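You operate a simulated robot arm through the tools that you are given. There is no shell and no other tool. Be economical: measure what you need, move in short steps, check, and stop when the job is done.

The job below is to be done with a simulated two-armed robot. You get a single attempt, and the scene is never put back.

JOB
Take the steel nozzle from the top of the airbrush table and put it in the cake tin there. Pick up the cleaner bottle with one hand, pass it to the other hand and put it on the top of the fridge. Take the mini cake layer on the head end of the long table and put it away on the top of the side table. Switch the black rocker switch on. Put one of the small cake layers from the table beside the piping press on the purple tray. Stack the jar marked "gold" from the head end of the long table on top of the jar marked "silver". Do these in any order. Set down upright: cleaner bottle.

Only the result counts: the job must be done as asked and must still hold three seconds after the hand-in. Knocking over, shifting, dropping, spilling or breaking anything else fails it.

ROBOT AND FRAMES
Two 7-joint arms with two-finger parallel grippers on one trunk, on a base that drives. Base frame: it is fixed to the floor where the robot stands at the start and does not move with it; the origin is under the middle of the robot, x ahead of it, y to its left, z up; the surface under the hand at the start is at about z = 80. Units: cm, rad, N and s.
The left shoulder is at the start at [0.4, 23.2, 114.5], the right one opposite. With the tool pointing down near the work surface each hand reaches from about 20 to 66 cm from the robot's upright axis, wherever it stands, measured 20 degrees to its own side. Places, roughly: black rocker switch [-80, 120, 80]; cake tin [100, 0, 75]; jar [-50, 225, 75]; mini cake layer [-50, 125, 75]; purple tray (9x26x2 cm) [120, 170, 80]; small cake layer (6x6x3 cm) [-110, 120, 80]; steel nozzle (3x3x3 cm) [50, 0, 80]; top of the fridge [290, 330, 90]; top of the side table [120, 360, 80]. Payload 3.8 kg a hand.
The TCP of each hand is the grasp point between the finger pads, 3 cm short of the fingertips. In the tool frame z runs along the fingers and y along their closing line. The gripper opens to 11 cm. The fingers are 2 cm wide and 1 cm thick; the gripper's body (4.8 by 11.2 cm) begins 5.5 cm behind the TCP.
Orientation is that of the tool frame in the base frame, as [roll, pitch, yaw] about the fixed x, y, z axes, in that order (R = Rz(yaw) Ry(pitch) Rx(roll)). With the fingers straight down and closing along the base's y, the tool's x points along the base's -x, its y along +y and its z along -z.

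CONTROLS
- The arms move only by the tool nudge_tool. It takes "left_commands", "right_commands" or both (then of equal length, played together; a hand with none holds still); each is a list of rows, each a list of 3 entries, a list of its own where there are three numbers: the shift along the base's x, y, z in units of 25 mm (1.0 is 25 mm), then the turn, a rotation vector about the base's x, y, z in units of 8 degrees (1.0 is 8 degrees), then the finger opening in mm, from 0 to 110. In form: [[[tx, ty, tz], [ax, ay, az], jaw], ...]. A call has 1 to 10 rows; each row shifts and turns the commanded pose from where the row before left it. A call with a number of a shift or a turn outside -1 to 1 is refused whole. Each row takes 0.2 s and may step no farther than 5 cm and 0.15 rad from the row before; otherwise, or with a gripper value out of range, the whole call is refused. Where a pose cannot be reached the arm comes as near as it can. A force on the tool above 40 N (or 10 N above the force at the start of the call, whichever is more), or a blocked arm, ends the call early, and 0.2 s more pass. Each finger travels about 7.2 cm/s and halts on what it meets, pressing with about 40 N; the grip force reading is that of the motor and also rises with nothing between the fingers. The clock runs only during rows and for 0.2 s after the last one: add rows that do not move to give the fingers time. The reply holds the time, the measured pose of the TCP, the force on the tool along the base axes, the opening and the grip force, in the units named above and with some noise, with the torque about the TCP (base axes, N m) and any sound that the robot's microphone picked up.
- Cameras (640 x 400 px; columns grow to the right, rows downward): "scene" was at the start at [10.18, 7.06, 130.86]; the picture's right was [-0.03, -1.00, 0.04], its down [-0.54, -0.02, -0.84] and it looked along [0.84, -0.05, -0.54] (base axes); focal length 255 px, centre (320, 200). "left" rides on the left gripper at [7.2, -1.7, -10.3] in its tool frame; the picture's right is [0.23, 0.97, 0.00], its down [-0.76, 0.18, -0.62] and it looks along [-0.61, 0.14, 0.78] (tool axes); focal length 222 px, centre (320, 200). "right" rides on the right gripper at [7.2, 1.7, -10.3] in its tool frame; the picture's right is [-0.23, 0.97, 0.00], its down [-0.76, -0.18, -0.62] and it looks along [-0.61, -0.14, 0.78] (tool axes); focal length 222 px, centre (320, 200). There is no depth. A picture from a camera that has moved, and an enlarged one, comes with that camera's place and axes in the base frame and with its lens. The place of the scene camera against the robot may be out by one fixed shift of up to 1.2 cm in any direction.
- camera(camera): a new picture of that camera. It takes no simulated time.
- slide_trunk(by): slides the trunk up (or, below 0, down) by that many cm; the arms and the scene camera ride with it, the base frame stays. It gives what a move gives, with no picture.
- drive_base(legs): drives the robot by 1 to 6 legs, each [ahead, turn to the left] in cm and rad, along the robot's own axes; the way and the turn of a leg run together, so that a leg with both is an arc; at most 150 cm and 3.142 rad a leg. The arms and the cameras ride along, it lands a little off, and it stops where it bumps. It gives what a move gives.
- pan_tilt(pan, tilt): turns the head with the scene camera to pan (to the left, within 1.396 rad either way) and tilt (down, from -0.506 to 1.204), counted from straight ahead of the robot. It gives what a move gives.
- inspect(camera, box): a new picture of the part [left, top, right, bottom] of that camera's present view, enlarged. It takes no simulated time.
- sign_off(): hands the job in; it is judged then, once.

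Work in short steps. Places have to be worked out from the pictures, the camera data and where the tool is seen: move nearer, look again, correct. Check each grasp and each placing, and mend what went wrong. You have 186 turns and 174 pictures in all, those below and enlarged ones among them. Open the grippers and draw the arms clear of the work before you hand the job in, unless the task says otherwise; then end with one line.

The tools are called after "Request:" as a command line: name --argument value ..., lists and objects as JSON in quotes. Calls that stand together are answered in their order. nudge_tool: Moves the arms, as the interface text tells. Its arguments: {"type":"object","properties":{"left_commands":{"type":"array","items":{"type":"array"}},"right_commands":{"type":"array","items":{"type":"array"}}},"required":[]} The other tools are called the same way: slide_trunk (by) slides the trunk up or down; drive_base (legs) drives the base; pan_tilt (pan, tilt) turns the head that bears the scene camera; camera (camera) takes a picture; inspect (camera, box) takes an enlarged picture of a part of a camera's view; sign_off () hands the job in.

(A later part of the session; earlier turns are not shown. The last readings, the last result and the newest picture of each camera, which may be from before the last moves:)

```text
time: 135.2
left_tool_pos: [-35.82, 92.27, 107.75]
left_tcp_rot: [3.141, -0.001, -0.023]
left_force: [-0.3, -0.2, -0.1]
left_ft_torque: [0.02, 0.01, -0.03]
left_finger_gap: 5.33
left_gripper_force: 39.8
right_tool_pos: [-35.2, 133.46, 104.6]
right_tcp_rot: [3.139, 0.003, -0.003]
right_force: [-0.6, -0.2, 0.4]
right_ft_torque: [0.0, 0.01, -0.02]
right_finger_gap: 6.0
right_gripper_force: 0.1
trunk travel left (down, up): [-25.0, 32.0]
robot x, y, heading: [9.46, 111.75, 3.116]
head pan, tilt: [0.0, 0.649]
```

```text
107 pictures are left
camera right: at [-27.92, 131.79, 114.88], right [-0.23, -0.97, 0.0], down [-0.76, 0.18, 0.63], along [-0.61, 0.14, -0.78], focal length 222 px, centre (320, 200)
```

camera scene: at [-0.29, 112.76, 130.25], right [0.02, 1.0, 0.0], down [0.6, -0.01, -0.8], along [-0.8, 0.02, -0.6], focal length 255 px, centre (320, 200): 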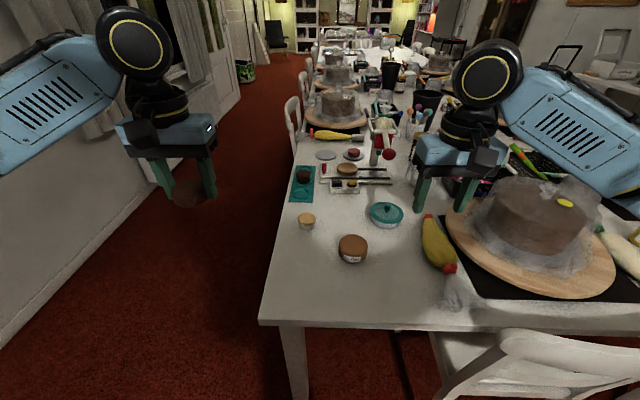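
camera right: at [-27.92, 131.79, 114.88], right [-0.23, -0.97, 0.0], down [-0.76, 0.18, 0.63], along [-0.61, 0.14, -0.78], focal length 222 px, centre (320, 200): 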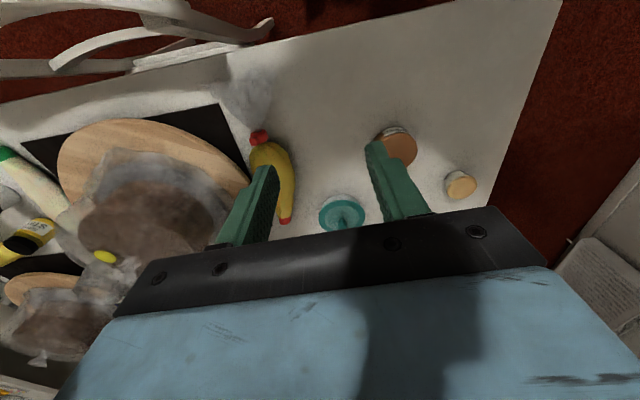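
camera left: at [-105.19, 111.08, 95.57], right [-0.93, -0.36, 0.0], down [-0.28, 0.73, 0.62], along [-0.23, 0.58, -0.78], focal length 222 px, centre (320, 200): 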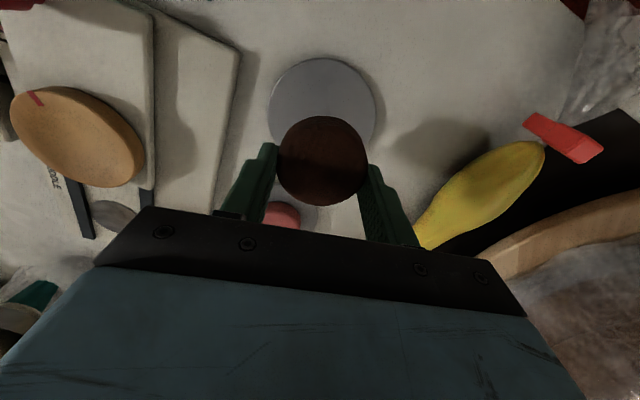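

BERRY layer ≈[-49.8, 122]. Move the right hand above it at z≈90 and look.

Request:
nudge_tool --right_commands '[[[-0.7, -0.7, 0], [0, 0, 0], 95], [[-0.7, -0.7, -0.5], [0, 0, 0], 95], [[-0.7, -0.7, -0.8], [0, 0, 0], 95], [[-0.7, -0.7, -0.8], [0, 0, 0], 95], [[-0.7, -0.6, -0.8], [0, 0, 0], 95], [[-0.7, -0.6, -0.8], [0, 0, 0], 95], [[-0.7, -0.6, -0.8], [0, 0, 0], 95], [[-0.7, 0, -0.8], [0, 0, 0], 95], [[0, 0, -0.5], [0, 0, 0], 95], [[0, 0, 0], [0, 0, 0], 95]]'

Request:
camera --camera "right"

Request:
inspect --camera "scene" --box '[280, 180, 440, 290]'

```text
time: 137.4
left_tool_pos: [-35.89, 92.25, 107.73]
left_tcp_rot: [3.141, 0.0, -0.022]
left_force: [0.2, 1.1, -0.1]
left_ft_torque: [-0.01, 0.01, 0.01]
left_finger_gap: 5.35
left_gripper_force: 40.1
right_tool_pos: [-49.1, 121.78, 90.16]
right_tcp_rot: [3.138, 0.002, -0.005]
right_force: [-0.7, -1.0, 0.1]
right_ft_torque: [0.0, 0.03, -0.01]
right_finger_gap: 9.5
right_gripper_force: 0.1
trunk travel left (down, up): [-25.0, 32.0]
robot x, y, heading: [9.87, 111.84, 3.123]
head pan, tilt: [0.0, 0.649]
```

```text
106 pictures are left
camera right: at [-41.96, 120.26, 100.39], right [-0.23, -0.97, 0.0], down [-0.76, 0.18, 0.63], along [-0.61, 0.14, -0.78], focal length 222 px, centre (320, 200)
```

right: 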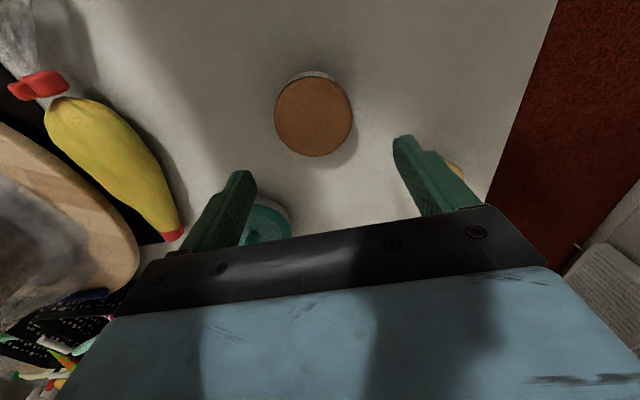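

```text
3.64 times, centred on (360, 235) of scene
camera zoom: at [-0.29, 112.77, 130.25], right [0.02, 1.0, 0.0], down [0.6, -0.01, -0.8], along [-0.8, 0.02, -0.6], focal length 929 px, centre (174, 73)
```

zoom: 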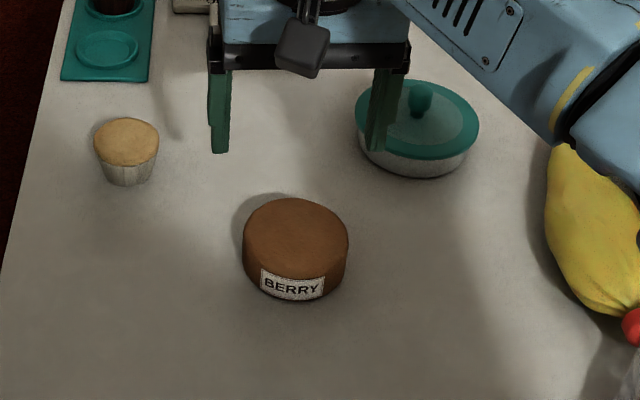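

BERRY centre ≈[-48.8, 122.4], top ≈79. Descend to z≈79.5 and close.

Request:
nudge_tool --right_commands '[[[0.12, 0.27, -0.8], [0, 0, 0], 98], [[0, 0, -0.8], [0, 0, 0], 98], [[0, 0, -0.8], [0, 0, 0], 98], [[0, 0, -0.8], [0, 0, 0], 98], [[0, 0, -0.6], [0, 0, 0], 98], [[0, 0, -0.4], [0, 0, 0], 98], [[0, 0, 0], [0, 0, 0], 98]]'

Request:
inspect --camera "scene" --box '[280, 180, 440, 290]'

Request:
inspect --camera "right" --box '[180, 60, 460, 230]'

```text
time: 139.0
left_tool_pos: [-35.88, 92.22, 107.72]
left_tcp_rot: [-3.141, 0.002, -0.022]
left_force: [-0.2, -0.1, 0.0]
left_ft_torque: [0.03, 0.0, -0.05]
left_finger_gap: 5.37
left_gripper_force: 39.4
right_tool_pos: [-48.81, 122.54, 79.47]
right_tcp_rot: [3.137, 0.004, -0.004]
right_force: [0.0, -0.4, -0.2]
right_ft_torque: [0.03, 0.02, 0.03]
right_finger_gap: 9.78
right_gripper_force: 0.0
trunk travel left (down, up): [-25.0, 32.0]
robot x, y, heading: [9.55, 112.01, 3.113]
head pan, tilt: [0.0, 0.649]
```

```text
3.64 times, centred on (360, 235) of scene
camera zoom: at [-0.29, 112.78, 130.25], right [0.02, 1.0, 0.0], down [0.6, -0.01, -0.8], along [-0.8, 0.02, -0.6], focal length 929 px, centre (174, 73)
```

zoom: 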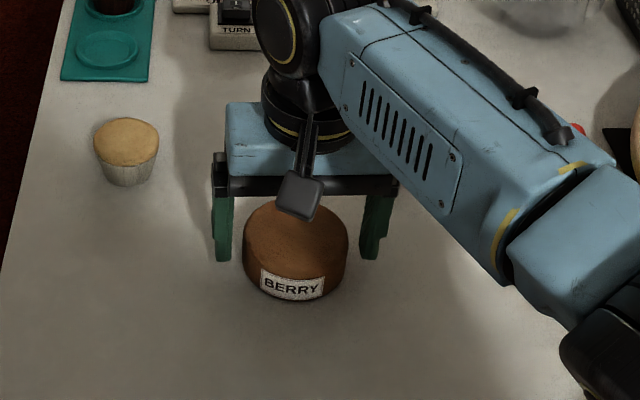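

```text
2.29 times, centred on (320, 145) of right
camera zoom: at [-41.63, 120.95, 89.79], right [-0.23, -0.97, 0.0], down [-0.76, 0.18, 0.63], along [-0.61, 0.14, -0.78], focal length 508 px, centre (320, 326)
```

zoom: 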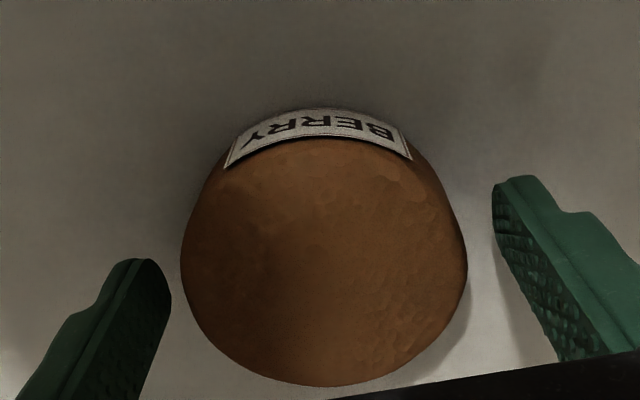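

Centered; close and test-lift.

Request:
nudge_tool --right_commands '[[[0, 0, 0], [0, 0, 0], 70], [[0, 0, 0], [0, 0, 0], 50], [[0, 0, 0], [0, 0, 0], 50], [[0, 0, 0], [0, 0, 0], 50], [[0, 0, 0.4], [0, 0, 0], 50], [[0, 0, 1], [0, 0, 0], 50], [[0, 0, 1], [0, 0, 0], 50]]'

Request:
inspect --camera "scene" --box '[280, 160, 440, 270]'

```text
time: 140.6
left_tool_pos: [-35.83, 92.17, 107.84]
left_tcp_rot: [3.141, 0.001, -0.022]
left_force: [0.0, -0.3, -1.2]
left_ft_torque: [-0.01, 0.02, 0.02]
left_finger_gap: 5.37
left_gripper_force: 40.2
right_tool_pos: [-48.76, 122.8, 85.64]
right_tcp_rot: [3.14, 0.004, -0.004]
right_force: [-0.1, -0.6, -0.8]
right_ft_torque: [-0.02, -0.01, 0.0]
right_finger_gap: 7.79
right_gripper_force: 39.8
trunk travel left (down, up): [-25.0, 32.0]
robot x, y, heading: [9.68, 112.23, 3.116]
head pan, tilt: [0.0, 0.649]
```

```text
3.64 times, centred on (360, 215) of scene
camera zoom: at [-0.28, 112.77, 130.25], right [0.02, 1.0, 0.0], down [0.6, -0.01, -0.8], along [-0.8, 0.02, -0.6], focal length 929 px, centre (174, 146)
```

zoom: 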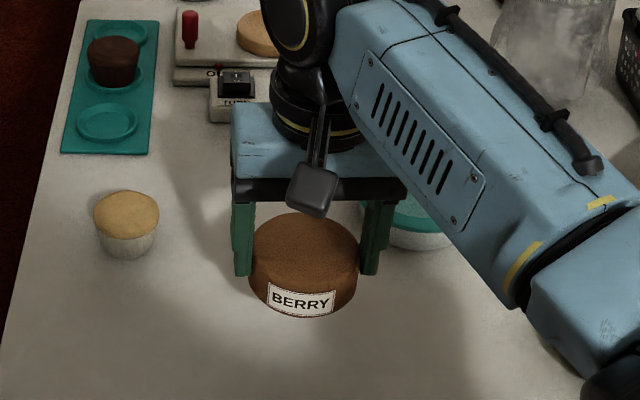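

BERRY held. Raise the right hand and drive round via y≈62 to the east side of the wooden table for the purple tray.

Request:
nudge_tool --right_commands '[[[0, 0, 1], [0, 0, 0], 50], [[0, 0, 1], [0, 0, 0], 50], [[0.4, 0, 1], [0, 0, 0], 50], [[0.6, 0, 1], [0, 0, 0], 50], [[0.6, 0, 1], [0, 0, 0], 50], [[0.8, 0, 1], [0, 0, 0], 50], [[0.8, 0, 1], [0, 0, 0], 50], [[0.8, 0, 1], [0, 0, 0], 50], [[0.8, 0, 0.5], [0, 0, 0], 50]]'

Request:
drive_base --legs '[[0, 1.59], [50, 0], [0, 1.577], [90, 0], [88, 0]]'

Request:
camera --camera "scene"

```text
time: 142.6
left_tool_pos: [-35.8, 92.26, 107.73]
left_tcp_rot: [3.141, 0.001, -0.022]
left_force: [-0.3, -0.1, -0.8]
left_ft_torque: [0.04, -0.02, -0.01]
left_finger_gap: 5.35
left_gripper_force: 40.8
right_tool_pos: [-36.74, 122.71, 106.62]
right_tcp_rot: [3.14, 0.004, -0.002]
right_force: [0.0, 0.5, -0.3]
right_ft_torque: [0.01, -0.01, -0.01]
right_finger_gap: 7.81
right_gripper_force: 39.9
trunk travel left (down, up): [-25.0, 32.0]
robot x, y, heading: [9.53, 112.05, 3.115]
head pan, tilt: [0.0, 0.649]
```

```text
time: 161.8
left_tool_pos: [229.02, 91.52, 107.69]
left_tcp_rot: [3.141, 0.0, -3.1]
left_force: [-0.4, -1.5, -0.4]
left_ft_torque: [0.0, 0.0, 0.03]
left_finger_gap: 5.37
left_gripper_force: 39.8
right_tool_pos: [231.72, 61.12, 106.66]
right_tcp_rot: [3.137, 0.005, -3.081]
right_force: [0.4, -0.1, -0.5]
right_ft_torque: [0.03, 0.0, 0.01]
right_finger_gap: 7.79
right_gripper_force: 39.8
trunk travel left (down, up): [-25.0, 32.0]
robot x, y, heading: [185.24, 68.75, 0.045]
head pan, tilt: [0.0, 0.649]
```

```text
101 pictures are left
camera scene: at [196.89, 69.59, 130.25], right [0.04, -1.0, 0.0], down [-0.6, -0.03, -0.8], along [0.8, 0.03, -0.6], focal length 255 px, centre (320, 200)
```

scene: 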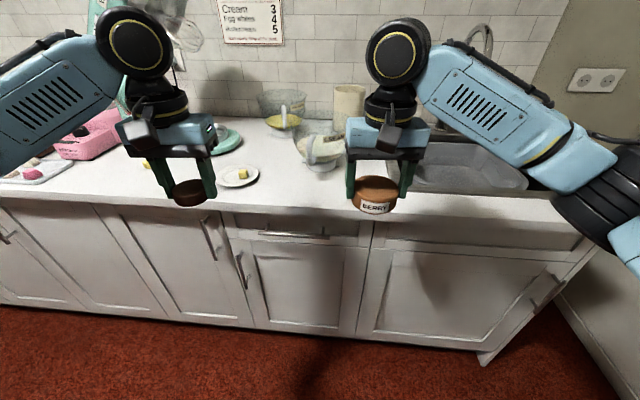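

Both still held. Turn left and drive up beside the wooden table, then face it.

Request:
drive_base --legs '[[0, 1.526], [112, 0], [0, 1.571]]'

Request:
camera --camera "scene"

Request:
camera --camera "left"

```text
time: 175.2
left_tool_pos: [138.01, 160.9, 107.75]
left_tcp_rot: [-3.14, -0.001, 0.029]
left_force: [-0.1, 0.5, -0.3]
left_ft_torque: [0.02, 0.02, 0.01]
left_finger_gap: 5.37
left_gripper_force: 39.6
right_tool_pos: [135.54, 191.24, 106.74]
right_tcp_rot: [3.14, 0.004, 0.048]
right_force: [-0.6, 0.0, -0.6]
right_ft_torque: [0.0, 0.01, -0.03]
right_finger_gap: 7.79
right_gripper_force: 39.8
trunk travel left (down, up): [-25.0, 32.0]
robot x, y, heading: [182.02, 182.97, -3.113]
head pan, tilt: [0.0, 0.649]
```

```text
100 pictures are left
camera scene: at [172.43, 183.2, 130.25], right [-0.03, 1.0, 0.0], down [0.6, 0.02, -0.8], along [-0.8, -0.02, -0.6], focal length 255 px, centre (320, 200)
```

scene: 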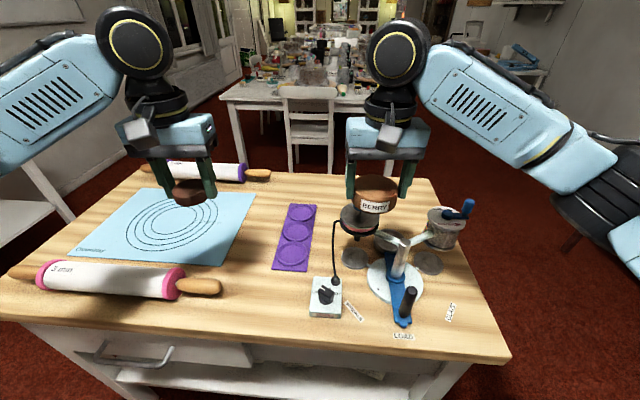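

```text
99 pictures are left
camera left: at [145.0, 162.66, 118.09], right [0.26, -0.97, 0.0], down [-0.76, -0.2, 0.62], along [-0.6, -0.16, -0.78], focal length 222 px, centre (320, 200)
```

left: 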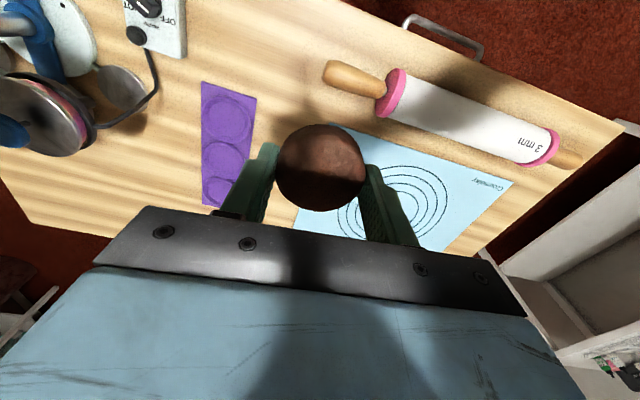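

Tray's nearest well is at about [129, 174.7, 80]. I carry the layer over it and lower to z≈88.

Request:
nudge_tool --left_commands '[[[-0.5, 0.8, 0], [0, 0, 0], 40], [[-0.5, 0.8, 0], [0, 0, 0], 40], [[-0.5, 0.8, -0.5], [0, 0, 0], 40], [[-0.5, 0.8, -0.8], [0, 0, 0], 40], [[-0.5, 0.8, -1], [0, 0, 0], 40], [[-0.5, 0.8, -1], [0, 0, 0], 40], [[-0.5, 0.72, -1], [0, 0, 0], 40], [[0, 0, -1], [0, 0, 0], 40], [[0, 0, -1], [0, 0, 0], 40], [[0, 0, -1], [0, 0, 0], 40]]' --right_commands '[[[0, 0.5, 0], [0, 0, 0], 50], [[0, 0.5, 0], [0, 0, 0], 50], [[0, 0.5, 0], [0, 0, 0], 50], [[0, 0.5, 0], [0, 0, 0], 50], [[0, 0, 0], [0, 0, 0], 50], [[0, 0, 0], [0, 0, 0], 50], [[0, 0, 0], [0, 0, 0], 50], [[0, 0, 0], [0, 0, 0], 50], [[0, 0, 0], [0, 0, 0], 50], [[0, 0, 0], [0, 0, 0], 50]]'

Request:
camera --camera "left"

Request:
inspect --camera "scene" --box '[230, 170, 390, 290]'

```text
time: 177.4
left_tool_pos: [129.21, 174.95, 89.58]
left_tcp_rot: [-3.141, -0.001, 0.028]
left_force: [0.3, 0.1, 0.2]
left_ft_torque: [-0.01, 0.01, 0.01]
left_finger_gap: 5.37
left_gripper_force: 40.3
right_tool_pos: [135.53, 196.47, 106.65]
right_tcp_rot: [3.136, 0.003, 0.049]
right_force: [0.5, -0.8, -0.2]
right_ft_torque: [0.03, 0.0, -0.03]
right_finger_gap: 7.81
right_gripper_force: 40.3
trunk travel left (down, up): [-25.0, 32.0]
robot x, y, heading: [182.38, 183.21, -3.109]
head pan, tilt: [0.0, 0.649]
```

```text
98 pictures are left
camera left: at [136.27, 176.66, 99.89], right [0.26, -0.97, 0.0], down [-0.76, -0.2, 0.62], along [-0.6, -0.16, -0.78], focal length 222 px, centre (320, 200)
```

left: 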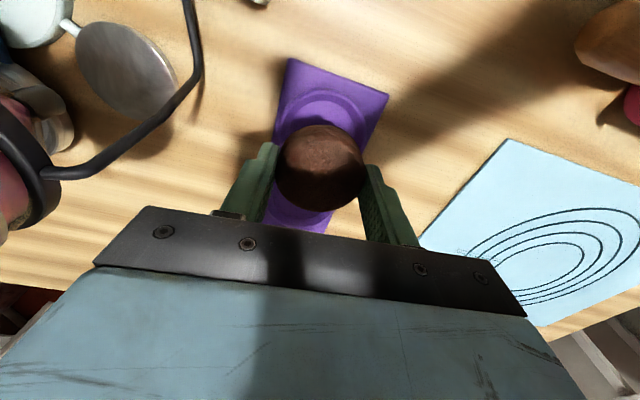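

```text
3.33 times, centred on (310, 230) of scene
camera zoom: at [172.42, 183.21, 130.25], right [-0.03, 1.0, 0.0], down [0.6, 0.02, -0.8], along [-0.8, -0.02, -0.6], focal length 851 px, centre (353, 100)
```

zoom: 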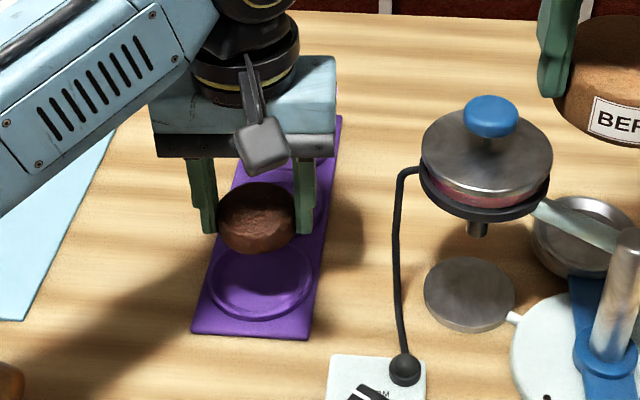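

Aligned with the near well. Lower gently until contact.

Request:
nudge_tool --left_commands '[[[-0.15, -0.15, -0.8], [0, 0, 0], 40], [[0, 0, -0.8], [0, 0, 0], 40], [[0, 0, -0.4], [0, 0, 0], 40], [[0, 0, -0.2], [0, 0, 0], 40], [[0, 0, 0], [0, 0, 0], 40]]'

Request:
inspect --camera "scene" --box '[230, 190, 350, 290]'

```text
time: 178.6
left_tool_pos: [128.81, 174.29, 84.16]
left_tcp_rot: [-3.141, 0.001, 0.029]
left_force: [-0.3, -2.7, 10.0]
left_ft_torque: [-0.32, -0.02, 0.0]
left_finger_gap: 5.35
left_gripper_force: 39.8
right_tool_pos: [135.59, 196.38, 106.88]
right_tcp_rot: [3.139, 0.005, 0.048]
right_force: [0.0, 0.9, -0.5]
right_ft_torque: [0.02, -0.02, 0.01]
right_finger_gap: 7.77
right_gripper_force: 39.7
trunk travel left (down, up): [-25.0, 32.0]
robot x, y, heading: [181.8, 182.94, -3.117]
head pan, tilt: [0.0, 0.649]
```

```text
4.00 times, centred on (290, 240) of scene
camera zoom: at [172.52, 183.21, 130.27], right [-0.03, 1.0, 0.0], down [0.6, 0.02, -0.8], along [-0.8, -0.02, -0.6], focal length 1021 px, centre (440, 40)
```

zoom: 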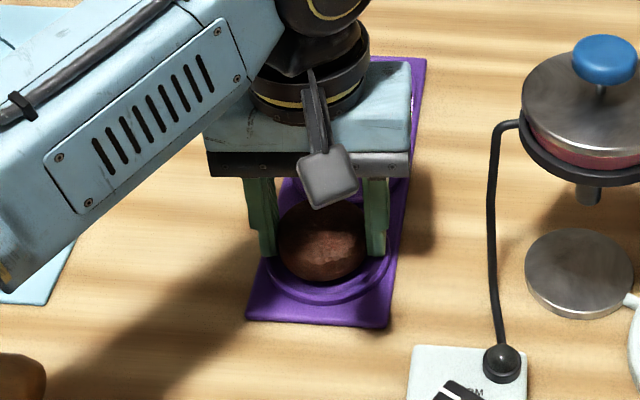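

Contact with ~10 N, layer within the well. Release and lift.

Request:
nudge_tool --left_commands '[[[0, 0, 0.05], [0, 0, 0], 58], [[0, 0, 0], [0, 0, 0], 70], [[0, 0, 0.5], [0, 0, 0], 80], [[0, 0, 1], [0, 0, 0], 80], [[0, 0, 1], [0, 0, 0], 80], [[0, 0, 1], [0, 0, 0], 80], [[0, 0, 1], [0, 0, 0], 80], [[0, 0, 1], [0, 0, 0], 80], [[0, 0, 1], [0, 0, 0], 80], [[0, 0, 1], [0, 0, 0], 80]]'

Request:
camera --camera "left"

Request:
inspect --camera "scene" --box '[230, 190, 350, 290]'

```text
time: 180.8
left_tool_pos: [129.08, 174.13, 102.95]
left_tcp_rot: [-3.141, 0.0, 0.029]
left_force: [0.2, 0.8, 0.1]
left_ft_torque: [0.01, 0.0, 0.03]
left_finger_gap: 7.99
left_gripper_force: 0.1
right_tool_pos: [135.58, 196.34, 106.62]
right_tcp_rot: [3.139, 0.003, 0.049]
right_force: [0.8, -0.1, -0.4]
right_ft_torque: [0.02, 0.0, 0.01]
right_finger_gap: 7.79
right_gripper_force: 40.3
trunk travel left (down, up): [-25.0, 32.0]
robot x, y, heading: [182.17, 182.75, -3.108]
head pan, tilt: [0.0, 0.649]
```

```text
95 pictures are left
camera left: at [136.03, 175.94, 113.27], right [0.26, -0.97, 0.0], down [-0.76, -0.2, 0.62], along [-0.6, -0.16, -0.78], focal length 222 px, centre (320, 200)
```

left: 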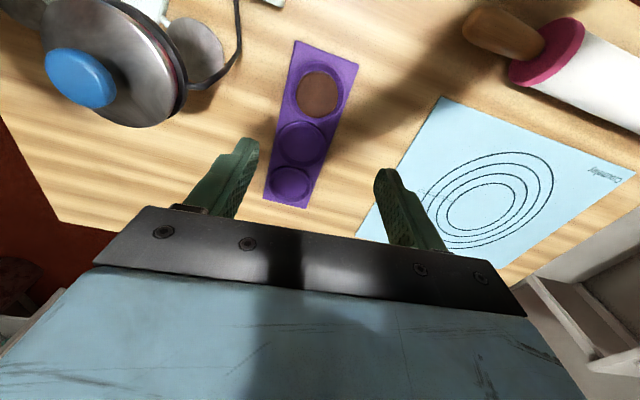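

```text
4.00 times, centred on (290, 240) of scene
camera zoom: at [172.46, 183.22, 130.25], right [-0.03, 1.0, 0.0], down [0.6, 0.02, -0.8], along [-0.8, -0.02, -0.6], focal length 1021 px, centre (440, 40)
```

zoom: 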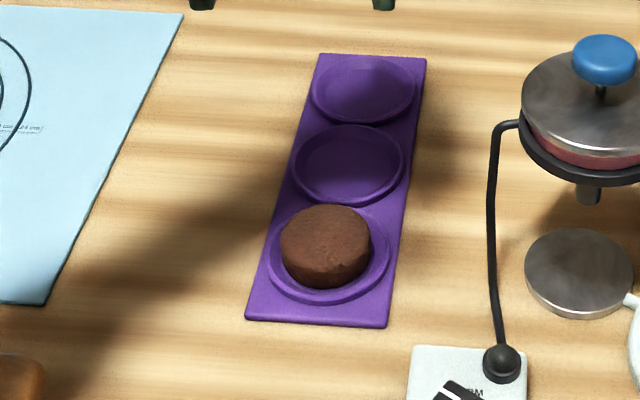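

Layer is on the tray. Retract the left hand and turn to face +y to look at the side table and fridge.

Request:
nudge_tool --left_commands '[[[0.8, -0.8, 0.8], [0, 0, 0], 80], [[0.8, -0.8, 0.8], [0, 0, 0], 80], [[0.8, -0.8, 0.4], [0, 0, 0], 80], [[0.8, -0.8, 0], [0, 0, 0], 80]]'

Request:
drive_base --legs '[[0, -1.6], [40, 0]]'

Request:
pan_tilt --pan 0 --tilt 0.4

Request:
camera --camera "scene"

Request:
pan_tilt --pan -0.95 --tilt 0.35

Request:
camera --camera "scene"

```text
time: 181.8
left_tool_pos: [137.05, 166.23, 107.78]
left_tcp_rot: [3.142, 0.0, 0.029]
left_force: [0.8, -0.1, 0.9]
left_ft_torque: [0.03, 0.0, -0.01]
left_finger_gap: 7.99
left_gripper_force: 0.0
right_tool_pos: [135.54, 196.3, 106.76]
right_tcp_rot: [3.138, 0.003, 0.05]
right_force: [-0.4, -0.9, 0.5]
right_ft_torque: [-0.03, 0.0, 0.01]
right_finger_gap: 7.79
right_gripper_force: 40.1
trunk travel left (down, up): [-25.0, 32.0]
robot x, y, heading: [182.33, 183.17, -3.113]
head pan, tilt: [0.0, 0.649]
```

```text
time: 188.2
left_tool_pos: [165.54, 269.04, 107.7]
left_tcp_rot: [-3.14, 0.0, -1.56]
left_force: [-0.2, 0.6, -0.7]
left_ft_torque: [0.01, -0.01, 0.02]
left_finger_gap: 7.97
left_gripper_force: 0.1
right_tool_pos: [195.73, 270.06, 106.51]
right_tcp_rot: [3.139, 0.006, -1.54]
right_force: [-0.8, -1.1, -0.6]
right_ft_torque: [-0.02, 0.01, 0.01]
right_finger_gap: 7.79
right_gripper_force: 39.7
trunk travel left (down, up): [-25.0, 32.0]
robot x, y, heading: [181.89, 223.35, 1.588]
head pan, tilt: [0.0, 0.649]
```

```text
time: 188.9
left_tool_pos: [165.54, 269.05, 107.84]
left_tcp_rot: [-3.141, 0.002, -1.558]
left_force: [-0.1, -0.1, -0.9]
left_ft_torque: [-0.02, 0.0, 0.01]
left_finger_gap: 8.0
left_gripper_force: 0.0
right_tool_pos: [195.62, 269.87, 106.72]
right_tcp_rot: [3.138, 0.004, -1.539]
right_force: [-0.2, 0.1, -0.8]
right_ft_torque: [-0.03, 0.02, 0.01]
right_finger_gap: 7.79
right_gripper_force: 39.8
trunk travel left (down, up): [-25.0, 32.0]
robot x, y, heading: [181.99, 223.42, 1.584]
head pan, tilt: [0.0, 0.4]
```

```text
93 pictures are left
camera scene: at [182.61, 235.28, 132.5], right [1.0, 0.01, 0.0], down [0.0, -0.39, -0.92], along [-0.01, 0.92, -0.39], focal length 255 px, centre (320, 200)
```

scene: 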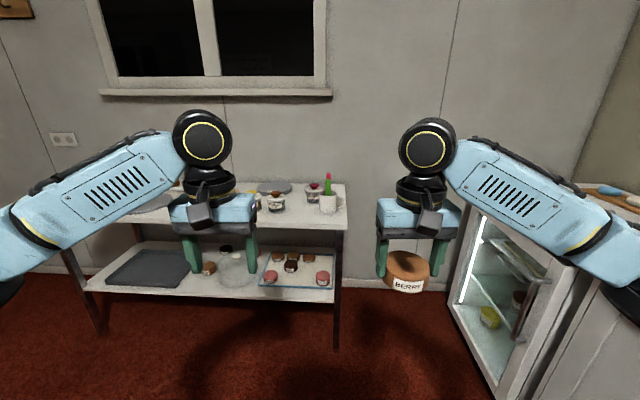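

```text
time: 190.2
left_tool_pos: [165.58, 269.09, 107.83]
left_tcp_rot: [-3.141, 0.0, -1.558]
left_force: [-0.8, 0.0, -0.5]
left_ft_torque: [-0.01, 0.01, 0.0]
left_finger_gap: 7.99
left_gripper_force: 0.1
right_tool_pos: [195.78, 269.98, 106.72]
right_tcp_rot: [3.137, 0.003, -1.539]
right_force: [0.2, -0.8, -0.5]
right_ft_torque: [-0.01, 0.0, 0.02]
right_finger_gap: 7.79
right_gripper_force: 40.0
trunk travel left (down, up): [-25.0, 32.0]
robot x, y, heading: [181.84, 223.18, 1.584]
head pan, tilt: [-0.949, 0.351]
```

```text
92 pictures are left
camera scene: at [190.22, 231.53, 132.96], right [0.59, -0.81, 0.0], down [-0.28, -0.2, -0.94], along [0.76, 0.56, -0.34], focal length 255 px, centre (320, 200)
```

scene: 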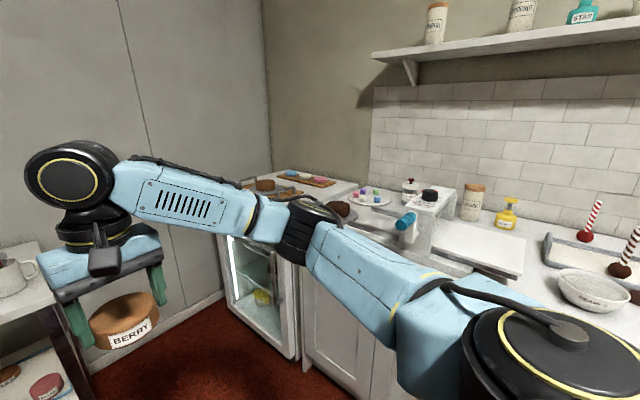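

A yellow bottle stands on the counter next to the fridge; zoom.

Request:
inspect --camera "scene" --box '[430, 170, 600, 290]'

Request:
inspect --camera "scene" --box '[220, 150, 430, 260]'

```text
3.33 times, centred on (515, 230) of scene
camera zoom: at [190.22, 231.53, 132.96], right [0.59, -0.81, 0.0], down [-0.28, -0.2, -0.94], along [0.76, 0.56, -0.34], focal length 851 px, centre (-330, 100)
```

zoom: 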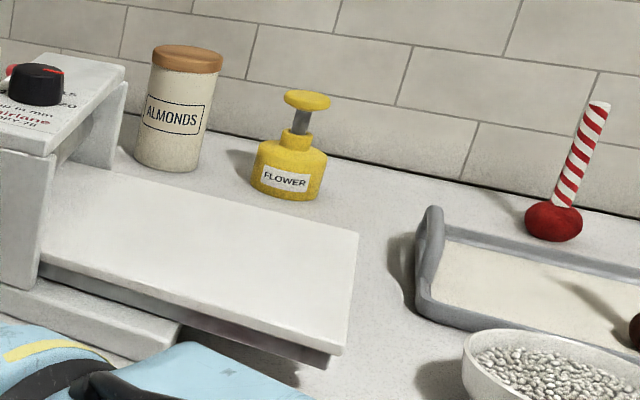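

```text
3.05 times, centred on (325, 205) of scene
camera zoom: at [190.22, 231.53, 132.96], right [0.59, -0.81, 0.0], down [-0.28, -0.2, -0.94], along [0.76, 0.56, -0.34], focal length 778 px, centre (305, 185)
```

zoom: 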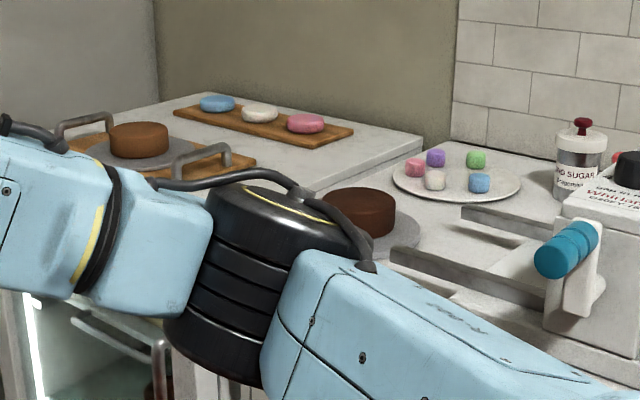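

That is a flower plunger, not a cleaner. I first deliver BERRY: drive up to the side table at about (150, 290).

Request:
drive_base --legs '[[0, 0.43], [70, 0], [0, -0.44]]'

Request:
pan_tilt --pan 0 --tilt 0.6

Request:
camera --camera "scene"

```text
time: 196.6
left_tool_pos: [136.6, 333.49, 107.78]
left_tcp_rot: [-3.14, -0.001, -1.585]
left_force: [-0.1, 0.0, -1.0]
left_ft_torque: [0.0, -0.01, 0.02]
left_finger_gap: 8.01
left_gripper_force: 0.1
right_tool_pos: [166.71, 333.52, 106.69]
right_tcp_rot: [3.138, 0.003, -1.566]
right_force: [-0.6, 0.5, -0.7]
right_ft_torque: [-0.01, 0.01, 0.0]
right_finger_gap: 7.8
right_gripper_force: 40.1
trunk travel left (down, up): [-25.0, 32.0]
robot x, y, heading: [151.47, 287.56, 1.556]
head pan, tilt: [-0.949, 0.351]
```

```text
time: 197.8
left_tool_pos: [136.51, 333.32, 107.75]
left_tcp_rot: [3.141, 0.0, -1.585]
left_force: [1.0, 0.4, 0.1]
left_ft_torque: [0.03, 0.01, 0.02]
left_finger_gap: 7.99
left_gripper_force: 0.1
right_tool_pos: [166.6, 333.44, 106.69]
right_tcp_rot: [3.137, 0.003, -1.565]
right_force: [0.1, -0.1, 0.5]
right_ft_torque: [0.01, -0.03, -0.01]
right_finger_gap: 7.79
right_gripper_force: 39.8
trunk travel left (down, up): [-25.0, 32.0]
robot x, y, heading: [151.76, 287.65, 1.557]
head pan, tilt: [0.0, 0.6]
```

```text
89 pictures are left
camera scene: at [152.69, 298.75, 130.68], right [1.0, -0.01, 0.0], down [-0.01, -0.56, -0.83], along [0.01, 0.83, -0.56], focal length 255 px, centre (320, 200)
```

scene: 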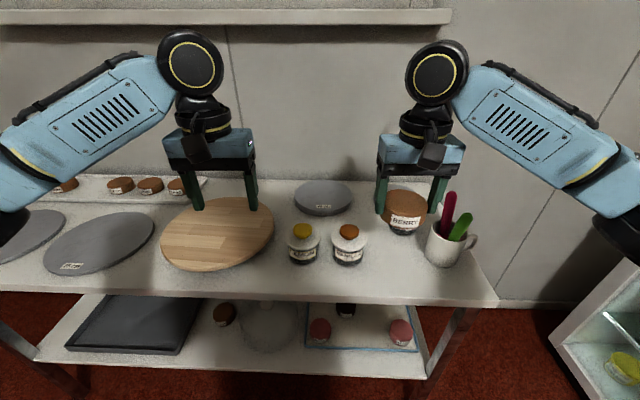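

Free spot between the right jar and the mug: about [172, 340]. Carry BERRY there, down to z≈89 and check.

Request:
nudge_tool --right_commands '[[[0.72, 0.7, 0], [0, 0, 0], 50], [[0.72, 0.7, 0], [0, 0, 0], 50], [[0.72, 0.7, -0.5], [0, 0, 0], 50], [[0, 0.5, -0.8], [0, 0, 0], 50], [[0, 0, -1], [0, 0, 0], 50], [[0, 0, -1], [0, 0, 0], 50], [[0, 0, -1], [0, 0, 0], 50], [[0, 0, -1], [0, 0, 0], 50], [[0, 0, -1], [0, 0, 0], 50], [[0, 0, -0.6], [0, 0, 0], 50]]'

Request:
camera --camera "right"

Request:
inspect --camera "scene" --box '[320, 160, 500, 310]'

```text
time: 200.0
left_tool_pos: [136.44, 333.29, 107.87]
left_tcp_rot: [-3.141, -0.001, -1.587]
left_force: [0.7, 0.0, 0.1]
left_ft_torque: [-0.01, 0.01, 0.02]
left_finger_gap: 8.0
left_gripper_force: 0.1
right_tool_pos: [172.04, 340.02, 89.54]
right_tcp_rot: [3.138, 0.003, -1.565]
right_force: [-0.1, 0.0, 0.3]
right_ft_torque: [0.01, 0.0, 0.01]
right_finger_gap: 7.78
right_gripper_force: 40.3
trunk travel left (down, up): [-25.0, 32.0]
robot x, y, heading: [151.74, 287.4, 1.559]
head pan, tilt: [0.0, 0.6]
```

```text
88 pictures are left
camera right: at [170.49, 332.75, 99.77], right [-0.98, 0.22, 0.0], down [0.17, 0.76, 0.63], along [0.14, 0.61, -0.78], focal length 222 px, centre (320, 200)
```

right: 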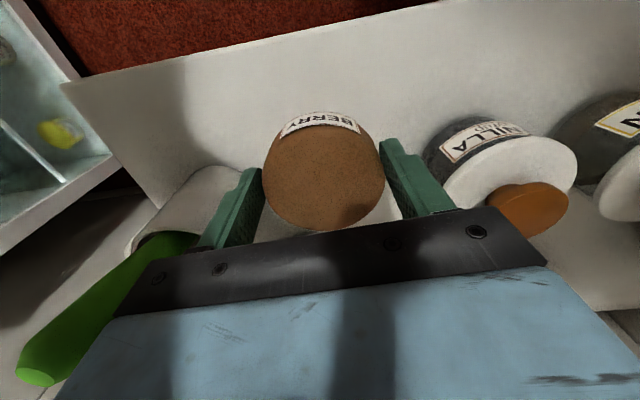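

```text
2.67 times, centred on (410, 235) of scene
camera zoom: at [152.68, 298.76, 130.68], right [1.0, -0.01, 0.0], down [-0.01, -0.56, -0.83], along [0.01, 0.82, -0.56], focal length 681 px, centre (80, 107)
```

zoom: 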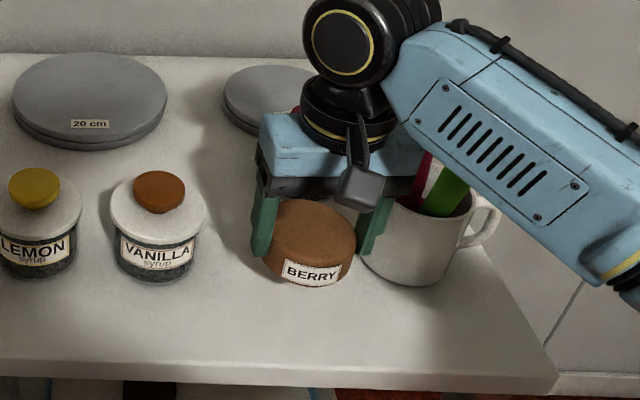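

The mug is close on the right side, so I shift 2.2 cm left before lowering.

Request:
nudge_tool --right_commands '[[[-0.45, 0, 0], [0, 0, 0], 50], [[-0.45, 0, 0], [0, 0, 0], 50], [[0, 0, -0.6], [0, 0, 0], 50], [[0, 0, -0.5], [0, 0, 0], 50], [[0, 0, -0.2], [0, 0, 0], 50], [[0, 0, 0], [0, 0, 0], 50]]'

Request:
camera --camera "right"

Request:
inspect --camera "scene" --box '[320, 160, 500, 310]'

```text
time: 201.4
left_tool_pos: [136.43, 333.33, 107.71]
left_tcp_rot: [3.142, -0.001, -1.584]
left_force: [-0.2, -0.4, -0.3]
left_ft_torque: [0.02, -0.03, 0.01]
left_finger_gap: 7.99
left_gripper_force: 0.0
right_tool_pos: [169.96, 339.99, 85.93]
right_tcp_rot: [3.138, 0.003, -1.565]
right_force: [-0.4, 0.3, -0.6]
right_ft_torque: [-0.01, 0.01, 0.02]
right_finger_gap: 7.78
right_gripper_force: 39.9
trunk travel left (down, up): [-25.0, 32.0]
robot x, y, heading: [151.55, 287.12, 1.56]
head pan, tilt: [0.0, 0.6]
```

```text
86 pictures are left
camera right: at [168.23, 332.67, 96.4], right [-0.98, 0.22, 0.0], down [0.17, 0.76, 0.63], along [0.14, 0.61, -0.78], focal length 222 px, centre (320, 200)
```

right: 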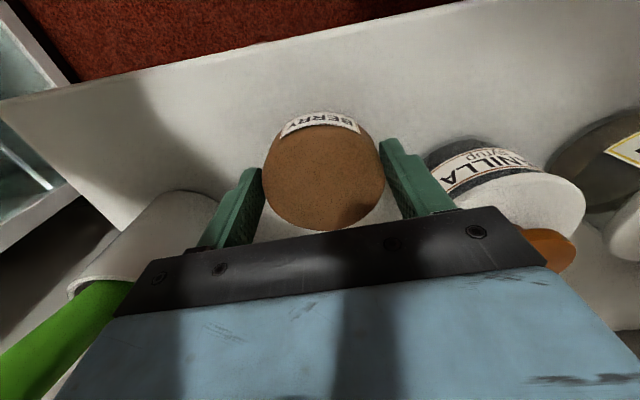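

```text
2.67 times, centred on (410, 235) of scene
camera zoom: at [152.68, 298.75, 130.68], right [1.0, -0.01, 0.0], down [-0.01, -0.56, -0.83], along [0.01, 0.82, -0.56], focal length 681 px, centre (80, 107)
```

zoom: 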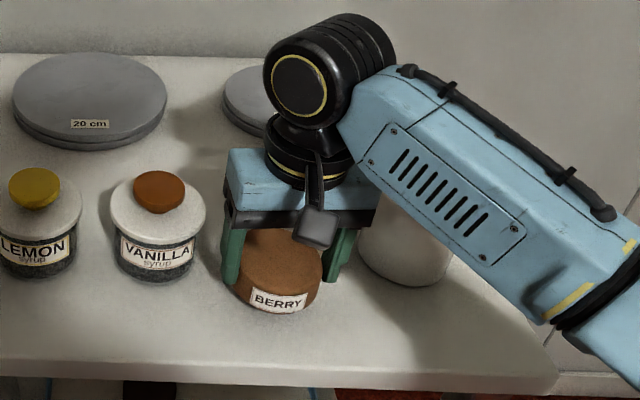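

Clear on both sides. Lower in small steps to contact.

Request:
nudge_tool --right_commands '[[[0.1, 0, -0.3], [0, 0, 0], 50], [[0, 0, -0.2], [0, 0, 0], 50], [[0, 0, -0.2], [0, 0, 0], 50], [[0, 0, -0.2], [0, 0, 0], 50], [[0, 0, -0.2], [0, 0, 0], 50], [[0, 0, -0.2], [0, 0, 0], 50], [[0, 0, -0.2], [0, 0, 0], 50], [[0, 0, -0.2], [0, 0, 0], 50]]'

```text
time: 203.1
left_tool_pos: [136.41, 333.27, 107.8]
left_tcp_rot: [-3.142, -0.001, -1.584]
left_force: [-0.3, 0.6, -0.5]
left_ft_torque: [-0.04, 0.02, -0.01]
left_finger_gap: 8.0
left_gripper_force: 0.1
right_tool_pos: [169.98, 340.13, 83.01]
right_tcp_rot: [3.139, 0.013, -1.565]
right_force: [-1.4, -4.7, 10.6]
right_ft_torque: [-0.23, -0.47, -0.25]
right_finger_gap: 7.82
right_gripper_force: 40.1
trunk travel left (down, up): [-25.0, 32.0]
robot x, y, heading: [151.71, 287.58, 1.556]
head pan, tilt: [0.0, 0.6]
stopped in row 8 (right hand): the force on the tool passed its limit at 47 N (the readings are from after the stop); the commanded pose is now the measured one
```

Contact. Release and lift clear.

Request:
nudge_tool --right_commands '[[[0, 0, 0.1], [0, 0, 0], 84], [[0, 0, 0], [0, 0, 0], 92], [[0, 0, 0.4], [0, 0, 0], 92], [[0, 0, 1], [0, 0, 0], 92], [[0, 0, 1], [0, 0, 0], 92], [[0, 0, 1], [0, 0, 0], 92], [[0, 0, 1], [0, 0, 0], 92], [[0, 0, 1], [0, 0, 0], 92], [[0, 0, 1], [0, 0, 0], 92], [[0, -0.5, 1], [0, 0, 0], 92]]'

Request:
camera --camera "scene"

```text
time: 205.3
left_tool_pos: [136.46, 333.24, 107.71]
left_tcp_rot: [-3.141, -0.001, -1.584]
left_force: [0.1, 0.0, -0.6]
left_ft_torque: [-0.01, -0.02, 0.0]
left_finger_gap: 8.0
left_gripper_force: 0.1
right_tool_pos: [170.3, 338.89, 101.76]
right_tcp_rot: [3.141, 0.013, -1.564]
right_force: [0.7, -0.3, 0.1]
right_ft_torque: [0.06, -0.04, 0.0]
right_finger_gap: 9.21
right_gripper_force: 0.0
trunk travel left (down, up): [-25.0, 32.0]
robot x, y, heading: [151.6, 287.37, 1.555]
head pan, tilt: [0.0, 0.6]
```

```text
84 pictures are left
camera scene: at [152.69, 298.71, 130.69], right [1.0, -0.01, 0.0], down [-0.01, -0.56, -0.83], along [0.01, 0.83, -0.56], focal length 255 px, centre (320, 200)
```

scene: 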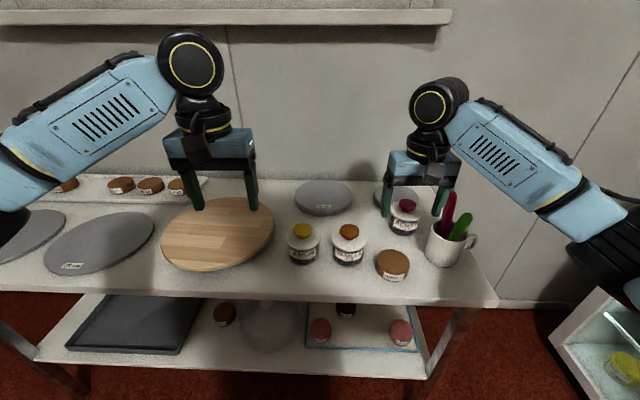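

BERRY is on the side table. Raise the right hand, then drive toward the jars at the head end's north corner.

Request:
nudge_tool --right_commands '[[[0, -0.8, 0.8], [0, 0, 0], 92], [[0, -0.8, 0.8], [0, 0, 0], 92], [[0, -0.8, 0.8], [0, 0, 0], 92]]'

Request:
drive_base --legs '[[0, 1.97], [125, 0], [0, -0.38]]'

Request:
camera --camera "scene"

```text
time: 206.1
left_tool_pos: [136.56, 333.31, 107.9]
left_tcp_rot: [3.14, 0.0, -1.585]
left_force: [-0.1, -0.6, 0.5]
left_ft_torque: [0.0, -0.01, -0.01]
left_finger_gap: 7.97
left_gripper_force: 0.0
right_tool_pos: [170.19, 332.76, 107.65]
right_tcp_rot: [3.138, 0.014, -1.565]
right_force: [-0.2, -0.1, -0.8]
right_ft_torque: [0.0, 0.01, 0.0]
right_finger_gap: 9.21
right_gripper_force: 0.1
trunk travel left (down, up): [-25.0, 32.0]
robot x, y, heading: [151.6, 287.42, 1.552]
head pan, tilt: [0.0, 0.6]
```

```text
time: 218.3
left_tool_pos: [-11.82, 227.13, 107.78]
left_tcp_rot: [-3.141, 0.0, -0.014]
left_force: [-0.4, 0.4, 0.0]
left_ft_torque: [0.02, 0.02, 0.0]
left_finger_gap: 7.99
left_gripper_force: 0.0
right_tool_pos: [-11.38, 260.76, 107.63]
right_tcp_rot: [3.137, 0.012, 0.006]
right_force: [0.0, -0.5, 0.2]
right_ft_torque: [-0.01, -0.01, 0.03]
right_finger_gap: 9.21
right_gripper_force: 0.2
trunk travel left (down, up): [-25.0, 32.0]
robot x, y, heading: [34.08, 242.27, 3.125]
head pan, tilt: [0.0, 0.6]
```

```text
83 pictures are left
camera scene: at [24.21, 242.58, 130.68], right [0.01, 1.0, 0.0], down [0.56, -0.01, -0.83], along [-0.83, 0.01, -0.56], focal length 255 px, centre (320, 200)
```

scene: 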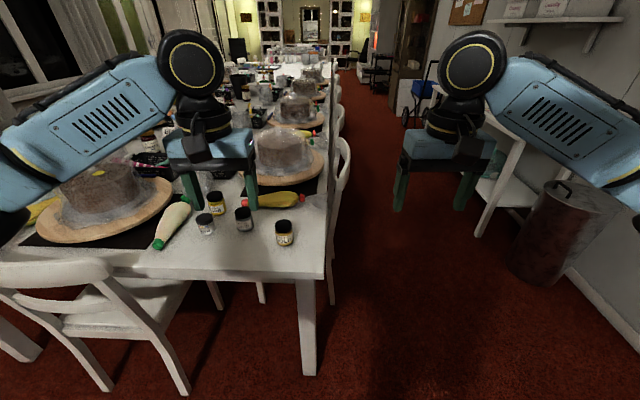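

Request:
inspect --camera "scene" --box '[180, 170, 320, 260]'

```text
4.44 times, centred on (250, 215) of scene
camera zoom: at [24.21, 242.58, 130.68], right [0.01, 1.0, 0.0], down [0.56, -0.01, -0.83], along [-0.83, 0.01, -0.56], focal length 1135 px, centre (631, 133)
```

zoom: 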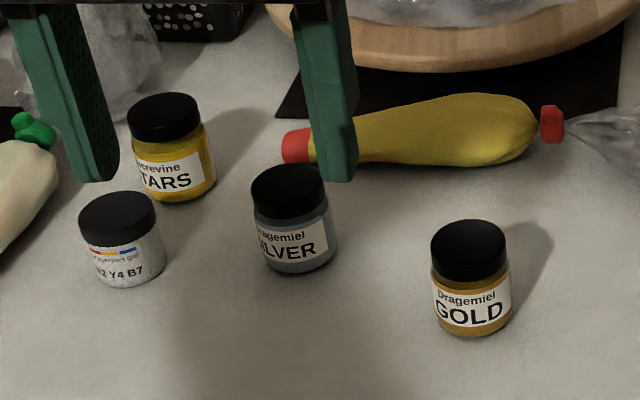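

GOLD ≈[-35.5, 232], SILVER ≈[-42, 219]. Drive closer and look with the left-hand camera.

Request:
drive_base --legs '[[22, 0]]'

Request:
camera --camera "left"

Request:
camera --camera "scene"

```text
time: 220.0
left_tool_pos: [-33.85, 227.02, 107.66]
left_tcp_rot: [3.141, -0.003, -0.011]
left_force: [-0.8, -0.2, -0.8]
left_ft_torque: [0.01, -0.01, 0.0]
left_finger_gap: 8.01
left_gripper_force: 0.0
right_tool_pos: [-33.66, 260.94, 107.67]
right_tcp_rot: [3.14, 0.012, 0.007]
right_force: [-0.4, 0.0, -0.1]
right_ft_torque: [-0.02, -0.04, 0.01]
right_finger_gap: 9.19
right_gripper_force: 0.1
trunk travel left (down, up): [-25.0, 32.0]
robot x, y, heading: [12.21, 242.25, 3.133]
head pan, tilt: [0.0, 0.6]
```

```text
81 pictures are left
camera left: at [-26.73, 228.68, 118.08], right [0.22, -0.98, 0.0], down [-0.76, -0.17, 0.62], along [-0.61, -0.13, -0.78], focal length 222 px, centre (320, 200)
```

left: 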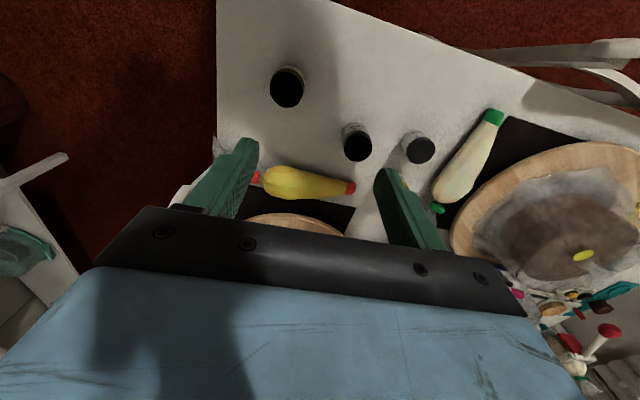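

```text
80 pictures are left
camera scene: at [2.13, 242.77, 130.67], right [0.01, 1.0, 0.0], down [0.57, -0.01, -0.82], along [-0.82, 0.01, -0.57], focal length 255 px, centre (320, 200)
```

scene: 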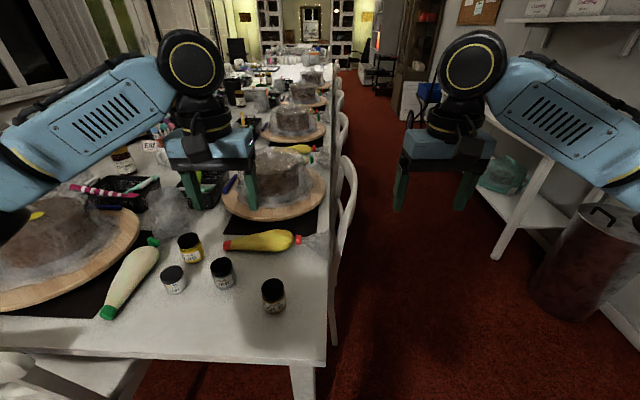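

Both jar positions agree. Left hand down over GOLD to z≈88, check.

Request:
nudge_tool --left_commands '[[[-0.32, 1, 0], [0, 0, 0], 90], [[-0.32, 1, -0.5], [0, 0, 0], 90], [[0, 0, -1], [0, 0, 0], 90], [[0, 0, -1], [0, 0, 0], 90], [[0, 0, -1], [0, 0, 0], 90], [[0, 0, -1], [0, 0, 0], 90], [[0, 0, -1], [0, 0, 0], 90], [[0, 0, -1], [0, 0, 0], 90], [[0, 0, -0.8], [0, 0, 0], 90], [[0, 0, 0], [0, 0, 0], 90]]'

Request:
camera --camera "left"

Request:
inspect --camera "scene" --box '[150, 220, 320, 330]'

```text
time: 222.2
left_tool_pos: [-35.47, 232.1, 89.51]
left_tcp_rot: [3.14, 0.0, -0.011]
left_force: [0.1, 0.3, 0.8]
left_ft_torque: [-0.01, 0.04, 0.04]
left_finger_gap: 8.98
left_gripper_force: 0.0
right_tool_pos: [-33.48, 260.84, 107.68]
right_tcp_rot: [3.14, 0.011, 0.009]
right_force: [-0.4, -0.6, 0.1]
right_ft_torque: [-0.01, -0.01, -0.01]
right_finger_gap: 9.22
right_gripper_force: 0.0
trunk travel left (down, up): [-25.0, 32.0]
robot x, y, heading: [11.96, 242.21, 3.131]
head pan, tilt: [0.0, 0.6]
```

```text
79 pictures are left
camera left: at [-28.26, 233.59, 99.85], right [0.22, -0.98, 0.0], down [-0.76, -0.17, 0.62], along [-0.61, -0.13, -0.78], focal length 222 px, centre (320, 200)
```

left: 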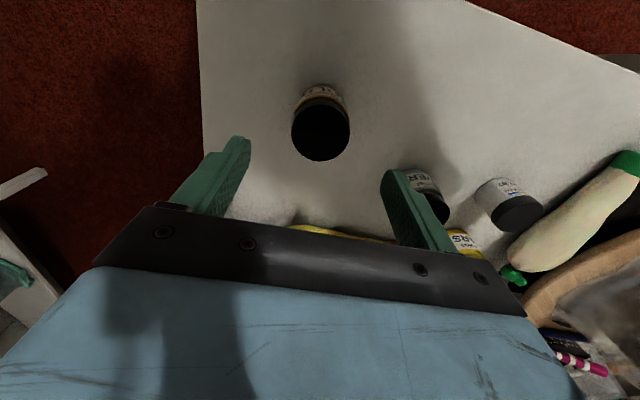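

```text
3.64 times, centred on (235, 275) of scene
camera zoom: at [2.22, 242.77, 130.68], right [0.01, 1.0, 0.0], down [0.56, -0.01, -0.83], along [-0.83, 0.01, -0.56], focal length 929 px, centre (629, -73)
```

zoom: 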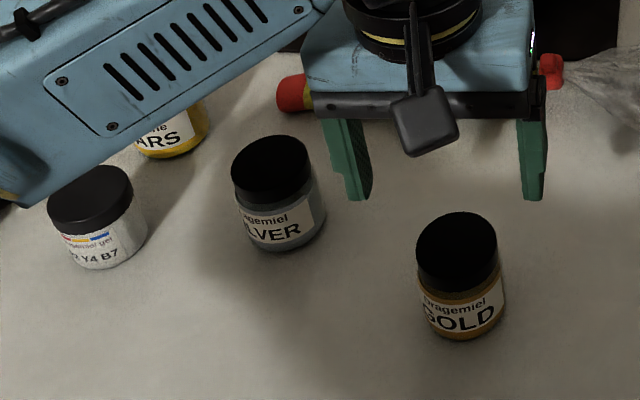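

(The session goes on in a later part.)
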